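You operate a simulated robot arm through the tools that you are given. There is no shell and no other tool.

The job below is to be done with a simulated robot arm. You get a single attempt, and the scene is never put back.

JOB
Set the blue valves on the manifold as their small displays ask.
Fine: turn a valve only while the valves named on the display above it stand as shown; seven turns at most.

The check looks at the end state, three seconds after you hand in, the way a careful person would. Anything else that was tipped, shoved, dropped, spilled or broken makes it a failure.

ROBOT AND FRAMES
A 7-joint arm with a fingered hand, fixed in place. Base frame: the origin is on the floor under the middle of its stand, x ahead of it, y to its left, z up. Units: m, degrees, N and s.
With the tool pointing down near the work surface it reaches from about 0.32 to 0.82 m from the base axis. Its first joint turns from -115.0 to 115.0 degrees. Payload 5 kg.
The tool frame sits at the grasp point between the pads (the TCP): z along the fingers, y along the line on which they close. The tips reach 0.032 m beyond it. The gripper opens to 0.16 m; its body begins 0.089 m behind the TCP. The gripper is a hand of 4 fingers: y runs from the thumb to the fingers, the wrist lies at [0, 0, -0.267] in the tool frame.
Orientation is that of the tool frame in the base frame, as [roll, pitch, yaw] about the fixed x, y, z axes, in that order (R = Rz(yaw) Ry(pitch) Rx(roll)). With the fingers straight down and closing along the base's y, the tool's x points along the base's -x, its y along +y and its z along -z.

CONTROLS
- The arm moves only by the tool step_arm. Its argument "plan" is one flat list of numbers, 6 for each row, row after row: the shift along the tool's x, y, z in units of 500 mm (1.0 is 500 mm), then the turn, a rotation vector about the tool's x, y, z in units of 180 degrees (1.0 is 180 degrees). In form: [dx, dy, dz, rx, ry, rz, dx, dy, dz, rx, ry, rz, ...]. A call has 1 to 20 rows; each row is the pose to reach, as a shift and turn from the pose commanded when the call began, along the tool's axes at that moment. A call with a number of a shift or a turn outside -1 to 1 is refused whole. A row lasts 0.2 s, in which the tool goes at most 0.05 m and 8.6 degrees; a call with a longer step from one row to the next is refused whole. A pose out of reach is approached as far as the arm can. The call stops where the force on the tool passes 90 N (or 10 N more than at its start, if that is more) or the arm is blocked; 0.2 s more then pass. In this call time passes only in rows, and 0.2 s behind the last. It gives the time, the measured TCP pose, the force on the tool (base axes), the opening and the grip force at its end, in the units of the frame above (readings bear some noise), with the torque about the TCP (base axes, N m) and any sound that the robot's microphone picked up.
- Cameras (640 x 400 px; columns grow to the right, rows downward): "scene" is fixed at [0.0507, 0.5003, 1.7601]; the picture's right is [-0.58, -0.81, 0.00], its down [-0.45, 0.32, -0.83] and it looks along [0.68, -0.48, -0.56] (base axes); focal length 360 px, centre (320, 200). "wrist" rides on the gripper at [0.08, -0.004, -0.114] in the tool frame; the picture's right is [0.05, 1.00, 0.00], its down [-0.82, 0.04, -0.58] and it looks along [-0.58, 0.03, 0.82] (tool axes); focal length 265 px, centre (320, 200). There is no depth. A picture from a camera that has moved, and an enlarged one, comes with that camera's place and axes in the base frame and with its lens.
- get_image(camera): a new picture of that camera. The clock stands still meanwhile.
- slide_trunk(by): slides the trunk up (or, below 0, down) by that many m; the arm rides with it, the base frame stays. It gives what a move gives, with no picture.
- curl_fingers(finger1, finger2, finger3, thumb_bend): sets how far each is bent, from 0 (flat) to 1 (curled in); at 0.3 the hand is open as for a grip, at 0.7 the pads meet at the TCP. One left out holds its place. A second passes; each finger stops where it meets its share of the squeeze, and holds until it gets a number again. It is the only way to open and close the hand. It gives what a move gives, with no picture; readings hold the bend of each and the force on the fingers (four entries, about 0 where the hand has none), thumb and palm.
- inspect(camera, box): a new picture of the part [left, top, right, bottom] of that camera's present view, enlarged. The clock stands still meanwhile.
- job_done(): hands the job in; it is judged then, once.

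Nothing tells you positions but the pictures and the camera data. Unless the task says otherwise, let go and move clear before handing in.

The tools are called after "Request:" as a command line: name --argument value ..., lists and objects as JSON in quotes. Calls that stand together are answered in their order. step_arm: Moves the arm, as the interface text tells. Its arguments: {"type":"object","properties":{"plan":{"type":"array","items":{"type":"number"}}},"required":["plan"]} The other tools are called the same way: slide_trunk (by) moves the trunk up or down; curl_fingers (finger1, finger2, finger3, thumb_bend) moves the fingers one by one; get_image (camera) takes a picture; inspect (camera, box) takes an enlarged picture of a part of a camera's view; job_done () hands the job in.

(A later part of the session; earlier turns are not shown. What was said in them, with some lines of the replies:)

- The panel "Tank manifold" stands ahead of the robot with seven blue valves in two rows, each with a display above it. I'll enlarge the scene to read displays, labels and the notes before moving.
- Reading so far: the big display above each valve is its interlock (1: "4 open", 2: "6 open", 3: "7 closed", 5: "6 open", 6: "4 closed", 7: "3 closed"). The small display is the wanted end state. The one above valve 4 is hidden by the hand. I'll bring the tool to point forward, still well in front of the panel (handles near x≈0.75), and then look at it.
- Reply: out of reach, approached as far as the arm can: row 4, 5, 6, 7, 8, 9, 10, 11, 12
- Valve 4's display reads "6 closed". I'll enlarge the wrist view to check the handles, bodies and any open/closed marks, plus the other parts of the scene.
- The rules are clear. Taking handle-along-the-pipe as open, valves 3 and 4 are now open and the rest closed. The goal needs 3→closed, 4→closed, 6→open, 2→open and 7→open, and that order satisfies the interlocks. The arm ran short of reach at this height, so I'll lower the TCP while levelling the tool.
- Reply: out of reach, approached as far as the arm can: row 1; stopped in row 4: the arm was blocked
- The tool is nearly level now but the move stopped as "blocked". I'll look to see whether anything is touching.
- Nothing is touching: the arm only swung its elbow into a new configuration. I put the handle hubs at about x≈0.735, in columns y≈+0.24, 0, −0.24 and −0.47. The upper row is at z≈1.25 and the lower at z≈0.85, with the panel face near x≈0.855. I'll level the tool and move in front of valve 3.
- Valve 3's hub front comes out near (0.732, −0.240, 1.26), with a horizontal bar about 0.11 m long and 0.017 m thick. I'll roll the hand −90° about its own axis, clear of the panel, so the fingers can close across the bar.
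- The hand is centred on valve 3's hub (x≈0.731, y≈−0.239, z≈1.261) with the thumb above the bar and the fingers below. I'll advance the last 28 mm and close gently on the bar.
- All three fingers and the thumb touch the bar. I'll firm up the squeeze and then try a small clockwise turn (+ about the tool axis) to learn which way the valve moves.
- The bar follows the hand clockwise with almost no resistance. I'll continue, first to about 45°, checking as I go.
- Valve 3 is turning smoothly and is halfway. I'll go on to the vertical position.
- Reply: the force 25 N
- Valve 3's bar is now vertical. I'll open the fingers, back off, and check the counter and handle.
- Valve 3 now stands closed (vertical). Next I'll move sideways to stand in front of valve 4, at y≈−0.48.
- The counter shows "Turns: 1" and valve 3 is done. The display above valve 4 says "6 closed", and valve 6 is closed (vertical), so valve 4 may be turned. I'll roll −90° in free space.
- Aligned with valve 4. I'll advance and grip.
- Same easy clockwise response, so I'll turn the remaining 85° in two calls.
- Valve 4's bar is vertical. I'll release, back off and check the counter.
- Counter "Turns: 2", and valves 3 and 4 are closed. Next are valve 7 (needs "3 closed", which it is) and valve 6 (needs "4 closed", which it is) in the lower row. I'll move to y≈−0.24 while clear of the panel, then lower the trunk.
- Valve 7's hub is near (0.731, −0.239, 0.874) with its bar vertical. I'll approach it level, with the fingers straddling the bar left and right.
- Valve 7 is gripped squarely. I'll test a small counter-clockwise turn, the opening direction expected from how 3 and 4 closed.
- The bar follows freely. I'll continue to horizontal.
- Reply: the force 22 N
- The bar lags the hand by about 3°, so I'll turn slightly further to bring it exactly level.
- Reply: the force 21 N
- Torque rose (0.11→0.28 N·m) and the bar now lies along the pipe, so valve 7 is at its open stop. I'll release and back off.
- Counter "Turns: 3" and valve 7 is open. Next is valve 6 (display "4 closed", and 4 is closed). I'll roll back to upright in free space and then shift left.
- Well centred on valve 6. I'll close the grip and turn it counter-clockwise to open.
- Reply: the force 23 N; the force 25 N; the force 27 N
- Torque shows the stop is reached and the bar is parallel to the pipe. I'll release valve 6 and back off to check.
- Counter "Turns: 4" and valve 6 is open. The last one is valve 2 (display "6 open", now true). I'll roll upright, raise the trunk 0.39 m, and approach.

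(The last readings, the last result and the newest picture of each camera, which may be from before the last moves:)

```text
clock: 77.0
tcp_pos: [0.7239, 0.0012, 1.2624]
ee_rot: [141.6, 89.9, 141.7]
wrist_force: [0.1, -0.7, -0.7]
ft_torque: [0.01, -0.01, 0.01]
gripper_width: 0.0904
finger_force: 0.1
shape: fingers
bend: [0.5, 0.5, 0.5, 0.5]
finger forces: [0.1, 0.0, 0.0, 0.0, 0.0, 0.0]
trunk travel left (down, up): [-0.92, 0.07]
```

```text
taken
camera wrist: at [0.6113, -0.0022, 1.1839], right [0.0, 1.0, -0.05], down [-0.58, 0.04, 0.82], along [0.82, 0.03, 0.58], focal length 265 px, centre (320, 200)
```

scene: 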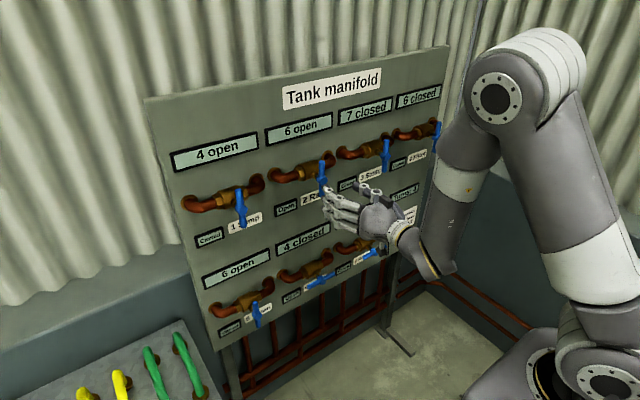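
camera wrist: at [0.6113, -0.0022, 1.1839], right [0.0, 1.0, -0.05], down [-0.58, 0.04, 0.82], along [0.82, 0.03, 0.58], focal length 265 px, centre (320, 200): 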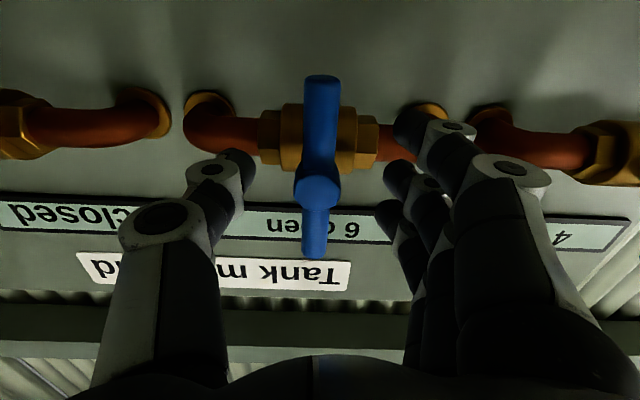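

Centred on valve 2. I'll grip it and start opening counter-clockwise.

Request:
curl_fingers --finger1 0.65 --finger2 0.65 --finger3 0.65 --thumb_bend 0.65

Request:
curl_fingers --finger1 0.78 --finger2 0.78 --finger3 0.78 --thumb_bend 0.78

Request:
step_arm --plan '[0, 0, 0, 0, 0, -0.015, 0, 0, 0, 0, 0, -0.03]'

Request:
get_image --camera "wrist"

```text
clock: 78.0
tcp_pos: [0.7232, 0.0023, 1.2622]
ee_rot: [143.4, 89.9, 143.4]
wrist_force: [-0.8, -0.2, -0.3]
ft_torque: [0.01, 0.0, 0.01]
gripper_width: 0.0374
finger_force: 0.1
shape: fingers
bend: [0.65, 0.65, 0.65, 0.65]
finger forces: [0.1, 0.1, 0.0, 0.0, 0.0, 0.1]
trunk travel left (down, up): [-0.92, 0.07]
```

```text
clock: 79.0
tcp_pos: [0.7258, 0.0028, 1.2623]
ee_rot: [139.7, 90.0, 139.7]
wrist_force: [12.7, 1.4, 5.2]
ft_torque: [-0.01, -0.15, -0.02]
gripper_width: 0.0279
finger_force: 23.5
shape: fingers
bend: [0.71, 0.71, 0.71, 0.69]
finger forces: [8.1, 8.5, 8.1, 0.1, 22.1, 0.0]
trunk travel left (down, up): [-0.92, 0.07]
```

```text
clock: 79.7
tcp_pos: [0.7276, 0.002, 1.2618]
ee_rot: [-90.5, 84.6, -90.5]
wrist_force: [15.4, 2.5, 8.6]
ft_torque: [0.09, -0.17, 0.06]
gripper_width: 0.0283
finger_force: 22.9
shape: fingers
bend: [0.71, 0.71, 0.71, 0.69]
finger forces: [8.5, 8.8, 7.3, 0.0, 21.5, 0.1]
trunk travel left (down, up): [-0.92, 0.07]
```

```text
taken
camera wrist: at [0.6126, -0.0094, 1.1842], right [0.0, 0.99, -0.15], down [-0.58, 0.12, 0.81], along [0.82, 0.09, 0.57], focal length 265 px, centre (320, 200)
```

wrist: 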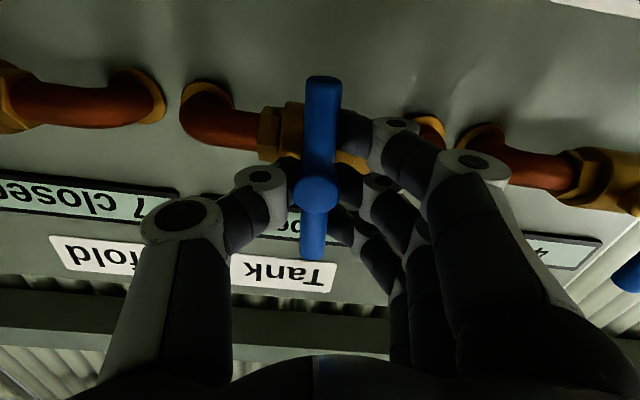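

Request:
step_arm --plan '[0, 0, 0, 0, 0, -0.036, 0, 0, 0, 0, 0, -0.072, 0, 0, 0, 0, 0, -0.108, 0, 0, 0, 0, 0, -0.144, 0, 0, 0, 0, 0, -0.18, 0, 0, 0, 0, 0, -0.216]'

Request:
step_arm --plan '[0, 0, 0, 0, 0, -0.036, 0, 0, 0, 0, 0, -0.072, 0, 0, 0, 0, 0, -0.108, 0, 0, 0, 0, 0, -0.144, 0, 0, 0, 0, 0, -0.18, 0, 0, 0, 0, 0, -0.216, 0, 0, 0, 0, 0, -0.24, 0, 0, 0, 0, 0, -0.254]'

Request:
step_arm --plan '[0, 0, 0, 0, 0, -0.01, 0, 0, 0, 0, 0, -0.02, 0, 0, 0, 0, 0, -0.02]'

Request:
get_image --camera "wrist"

Request:
get_image --camera "scene"

```text
clock: 81.0
tcp_pos: [0.7255, 0.0024, 1.2595]
ee_rot: [-90.2, 45.6, -90.0]
wrist_force: [18.9, 10.4, 3.6]
ft_torque: [0.07, -0.05, 0.15]
gripper_width: 0.0286
finger_force: 23.0
shape: fingers
bend: [0.71, 0.71, 0.71, 0.69]
finger forces: [9.0, 9.0, 8.2, 0.1, 19.6, 0.0]
trunk travel left (down, up): [-0.92, 0.07]
```

```text
clock: 82.8
tcp_pos: [0.7264, 0.0028, 1.2597]
ee_rot: [-90.3, -0.2, -89.9]
wrist_force: [12.5, 10.6, -13.7]
ft_torque: [0.13, 0.26, 0.12]
gripper_width: 0.0282
finger_force: 22.9
shape: fingers
bend: [0.71, 0.71, 0.71, 0.69]
finger forces: [8.6, 11.0, 8.4, 0.1, 17.0, 0.0]
trunk travel left (down, up): [-0.92, 0.07]
```

```text
clock: 83.7
tcp_pos: [0.7264, 0.0016, 1.2611]
ee_rot: [-90.2, -3.6, -89.9]
wrist_force: [9.4, 10.2, -14.1]
ft_torque: [0.26, 0.23, 0.14]
gripper_width: 0.0287
finger_force: 22.2
shape: fingers
bend: [0.71, 0.71, 0.71, 0.69]
finger forces: [9.0, 11.8, 6.9, 0.0, 17.0, 0.1]
trunk travel left (down, up): [-0.92, 0.07]
```

```text
taken
camera wrist: at [0.6133, -0.078, 1.2716], right [0.0, -0.12, -0.99], down [-0.58, 0.81, -0.09], along [0.82, 0.57, -0.07], focal length 265 px, centre (320, 200)
```

wrist: 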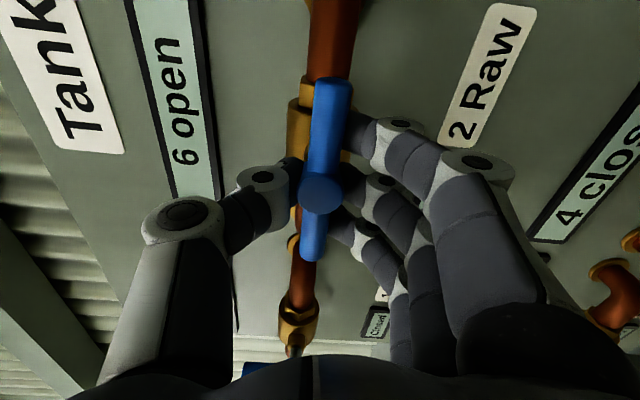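

```text
taken
```

scene: 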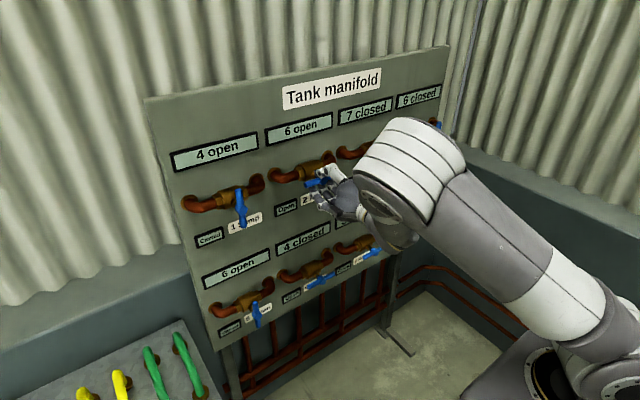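

Valve 2 has reached its open stop. I'll release, back off, and roll upright to get a clear view of everything.

Request:
curl_fingers --finger1 0.5 --finger2 0.5 --finger3 0.5 --thumb_bend 0.5

Request:
step_arm --plan '[0, 0, -0.04, 0, 0, 0, 0, 0, -0.08, 0, 0, 0, 0, 0, -0.12, 0, 0, 0, 0, 0, -0.16, 0, 0, 0, 0, 0, -0.2, 0, 0, 0, 0, 0, -0.2, 0, 0, 0]'

Request:
step_arm --plan '[0, 0, 0, 0, 0, 0.042, 0, 0, 0, 0, 0, 0.084, 0, 0, 0, 0, 0, 0.126, 0, 0, 0, 0, 0, 0.168, 0, 0, 0, 0, 0, 0.21, 0, 0, 0, 0, 0, 0.252, 0, 0, 0, 0, 0, 0.294, 0, 0, 0, 0, 0, 0.336, 0, 0, 0, 0, 0, 0.378, 0, 0, 0, 0, 0, 0.42, 0, 0, 0, 0, 0, 0.462, 0, 0, 0, 0, 0, 0.504, 0, 0, 0, 0, 0, 0.5195, 0, 0, 0, 0, 0, 0.5195]'

Request:
get_image --camera "wrist"

Request:
get_image --camera "scene"

```text
clock: 84.7
tcp_pos: [0.7249, 0.001, 1.2614]
ee_rot: [-90.2, -3.5, -90.0]
wrist_force: [-0.4, 0.7, 0.4]
ft_torque: [-0.02, 0.01, -0.02]
gripper_width: 0.0905
finger_force: 0.0
shape: fingers
bend: [0.5, 0.5, 0.5, 0.5]
finger forces: [0.1, 0.0, 0.0, 0.0, 0.1, 0.1]
trunk travel left (down, up): [-0.92, 0.07]
```

```text
clock: 86.0
tcp_pos: [0.6246, -0.0002, 1.2611]
ee_rot: [-90.1, -3.5, -90.0]
wrist_force: [0.4, 0.6, -0.1]
ft_torque: [0.0, 0.02, 0.0]
gripper_width: 0.0907
finger_force: 0.0
shape: fingers
bend: [0.5, 0.5, 0.5, 0.5]
finger forces: [0.0, 0.0, 0.1, 0.0, 0.1, 0.0]
trunk travel left (down, up): [-0.92, 0.07]
```

```text
clock: 89.0
tcp_pos: [0.6242, 0.0, 1.2624]
ee_rot: [143.6, 89.9, 143.8]
wrist_force: [-0.1, -0.1, -0.6]
ft_torque: [0.02, 0.02, -0.04]
gripper_width: 0.0907
finger_force: 0.1
shape: fingers
bend: [0.5, 0.5, 0.5, 0.5]
finger forces: [0.0, 0.0, 0.1, 0.0, 0.0, 0.0]
trunk travel left (down, up): [-0.92, 0.07]
```

```text
taken
camera wrist: at [0.5107, -0.0041, 1.1838], right [0.0, 1.0, -0.05], down [-0.58, 0.04, 0.82], along [0.82, 0.03, 0.58], focal length 265 px, centre (320, 200)
```

wrist: 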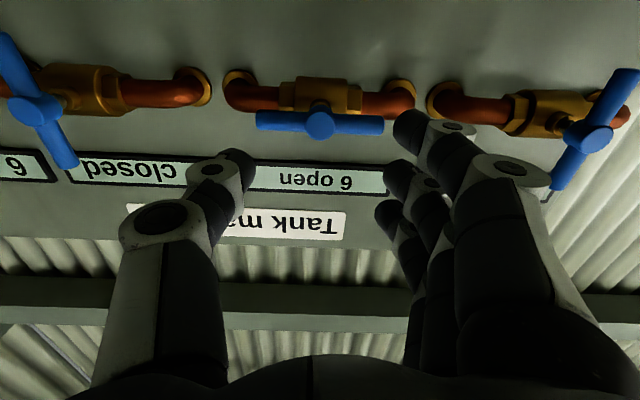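

```text
taken
```

scene: 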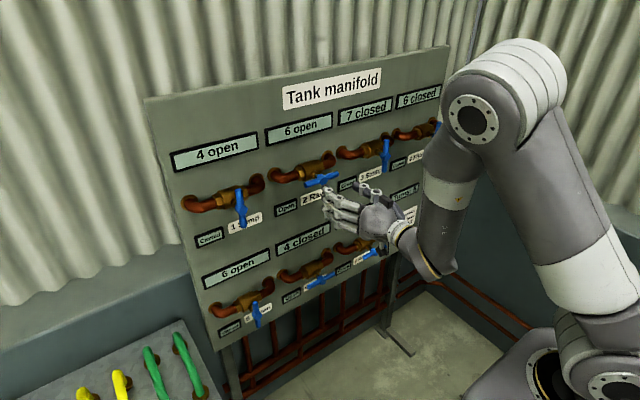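

All five turns are done. I'll move the hand aside to the right for an unobstructed check of all the valves and displays.

Request:
step_arm --plan '[0, -0.06, -0.02, 0, 0, 0, 0, -0.12, -0.02, 0, 0, 0, 0, -0.18, -0.02, 0, 0, 0, 0, -0.24, -0.02, 0, 0, 0, 0, -0.3, -0.02, 0, 0, 0, 0, -0.36, -0.02, 0, 0, 0, 0, -0.42, -0.02, 0, 0, 0, 0, -0.48, -0.02, 0, 0, 0, 0, -0.54, -0.02, 0, 0, 0, 0, -0.6, -0.02, 0, 0, 0, 0, -0.66, -0.02, 0, 0, 0, 0, -0.72, -0.02, 0, 0, 0, 0, -0.78, -0.02, 0, 0, 0, 0, -0.84, -0.02, 0, 0, 0, 0, -0.9, -0.02, 0, 0, 0, 0, -0.96, -0.02, 0, 0, 0, 0, -0.96, -0.02, 0, 0, 0]'

Request:
get_image --camera "scene"

Request:
inspect --camera "scene" --box '[300, 90, 460, 220]'

Request:
inspect --camera "scene" --box '[180, 150, 340, 250]'

Request:
inspect --camera "scene" --box '[200, 220, 400, 345]'

Request:
get_image --camera "wrist"

```text
clock: 92.7
tcp_pos: [0.6135, -0.4792, 1.2623]
ee_rot: [-154.1, 89.9, -153.9]
wrist_force: [-0.4, 0.3, -0.4]
ft_torque: [0.03, 0.01, 0.0]
gripper_width: 0.0907
finger_force: 0.0
shape: fingers
bend: [0.5, 0.5, 0.5, 0.5]
finger forces: [0.0, 0.0, 0.0, 0.0, 0.0, 0.1]
out of reach, approached as far as the arm can: row 1
trunk travel left (down, up): [-0.92, 0.07]
```

```text
taken
```

scene: 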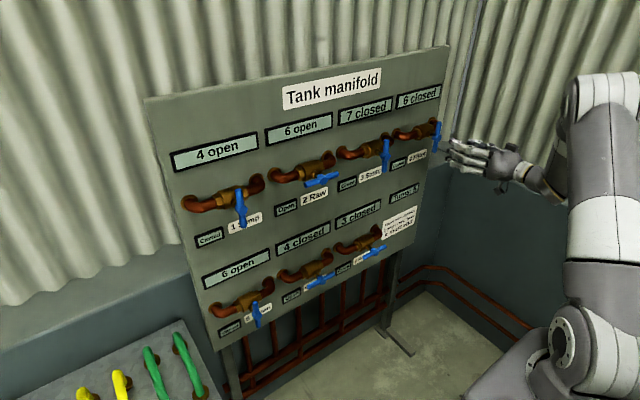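

```text
3.08 times, centred on (380, 155) of scene
camera zoom: at [0.0507, 0.5003, 1.7601], right [-0.58, -0.81, 0.0], down [-0.45, 0.32, -0.83], along [0.68, -0.48, -0.56], focal length 1108 px, centre (135, 338)
```

zoom: 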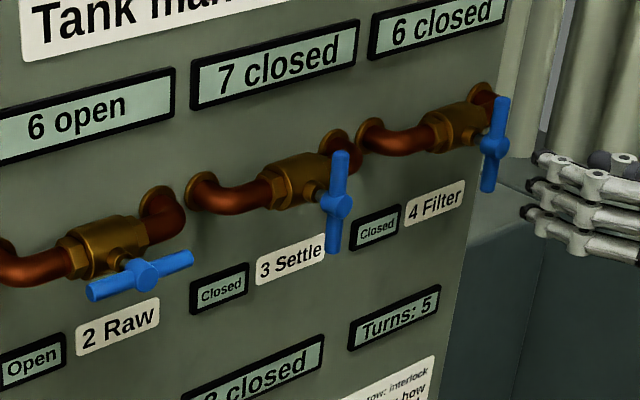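

```text
4.00 times, centred on (260, 200) of scene
camera zoom: at [0.0507, 0.5003, 1.7601], right [-0.58, -0.81, 0.0], down [-0.45, 0.32, -0.83], along [0.68, -0.48, -0.56], focal length 1441 px, centre (560, 200)
```

zoom: 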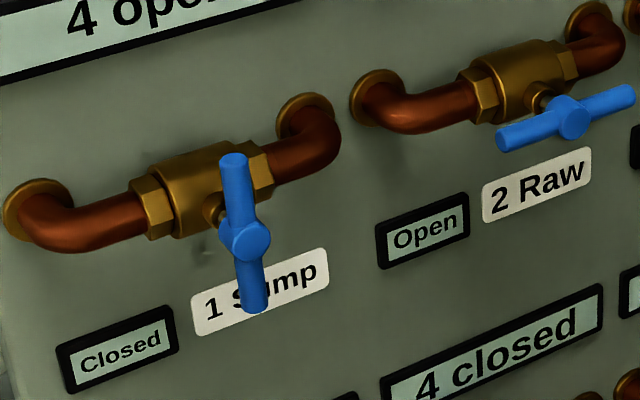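

```text
3.20 times, centred on (300, 282) of scene
camera zoom: at [0.0507, 0.5003, 1.7601], right [-0.58, -0.81, 0.0], down [-0.45, 0.32, -0.83], along [0.68, -0.48, -0.56], focal length 1153 px, centre (384, -64)
```

zoom: 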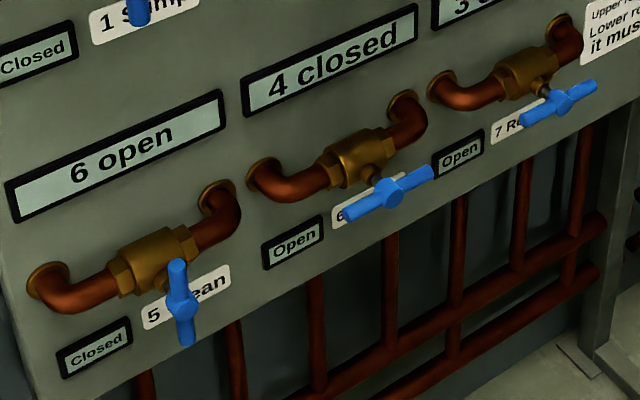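

```text
taken
camera wrist: at [0.5005, -0.4842, 1.1844], right [0.0, 1.0, -0.05], down [-0.58, 0.04, 0.82], along [0.82, 0.03, 0.58], focal length 265 px, centre (320, 200)
```

wrist: 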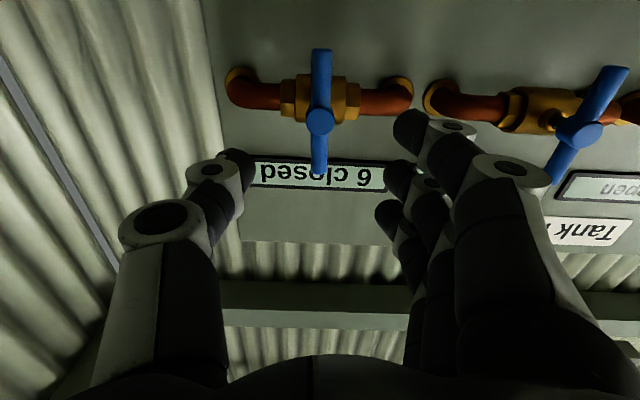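

The counter shows "Turns: 5" and the handles match their small displays: 1 closed, 2 open, 3 closed, 4 closed, 5 closed, 6 open, 7 open. I'll withdraw a little further from the panel, take one last look and hand in.

Request:
step_arm --plan '[0, 0, -0.03, 0, 0, 0, 0, 0, -0.06, 0, 0, 0, 0, 0, -0.09, 0, 0, 0, 0, 0, -0.12, 0, 0, 0, 0, 0, -0.12, 0, 0, 0]'

Request:
get_image --camera "scene"

```text
clock: 93.8
tcp_pos: [0.5538, -0.4811, 1.2618]
ee_rot: [-158.2, 89.9, -158.2]
wrist_force: [-0.6, -0.4, 1.1]
ft_torque: [0.02, -0.02, -0.05]
gripper_width: 0.0906
finger_force: 0.1
shape: fingers
bend: [0.5, 0.5, 0.5, 0.5]
finger forces: [0.0, 0.1, 0.1, 0.0, 0.1, 0.0]
trunk travel left (down, up): [-0.92, 0.07]
```

```text
taken
```

scene: 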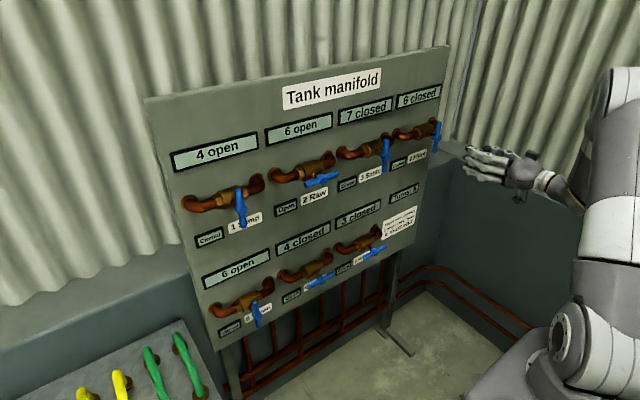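

The hand is clear, every blue valve stands as its small display asks, and nothing else was touched. Handing in.

Request:
job_done

```text
The job is handed in.
```

I set the blue valves as their small displays ask, in five turns out of the seven allowed, and handed the job in. I have not seen the result of the check.

| Valve | Final state | Turned? | Display above it, at the time of turning |
|---|---|---|---|
| 1 Sump | Closed | No, already closed | – |
| 2 Raw | Open | Yes, 5th | "6 open": 6 was open |
| 3 Settle | Closed | Yes, 1st | "7 closed": 7 was closed |
| 4 Filter | Closed | Yes, 2nd | "6 closed": 6 was closed |
| 5 Clean | Closed | No, already closed | – |
| 6 Drums | Open | Yes, 4th | "4 closed": 4 was closed |
| 7 Return | Open | Yes, 3rd | "3 closed": 3 was closed |

- **Open and closed:** I took a handle lying along the pipe as open and one across it as closed, the usual convention. The valves carry no mark that confirms it. If this manifold works the other way round, the settings and the interlock order are wrong.
- **Valves 3 and 4:** in the last pictures they look about 1–2° short of fully upright. I left them, because nudging them then would have meant turning them with 6 and 7 open, against their displays.

The panel's counter read "Turns: 5" after the last turn. The hand had let go and was clear of the panel when I handed in, and I saw nothing else moved.
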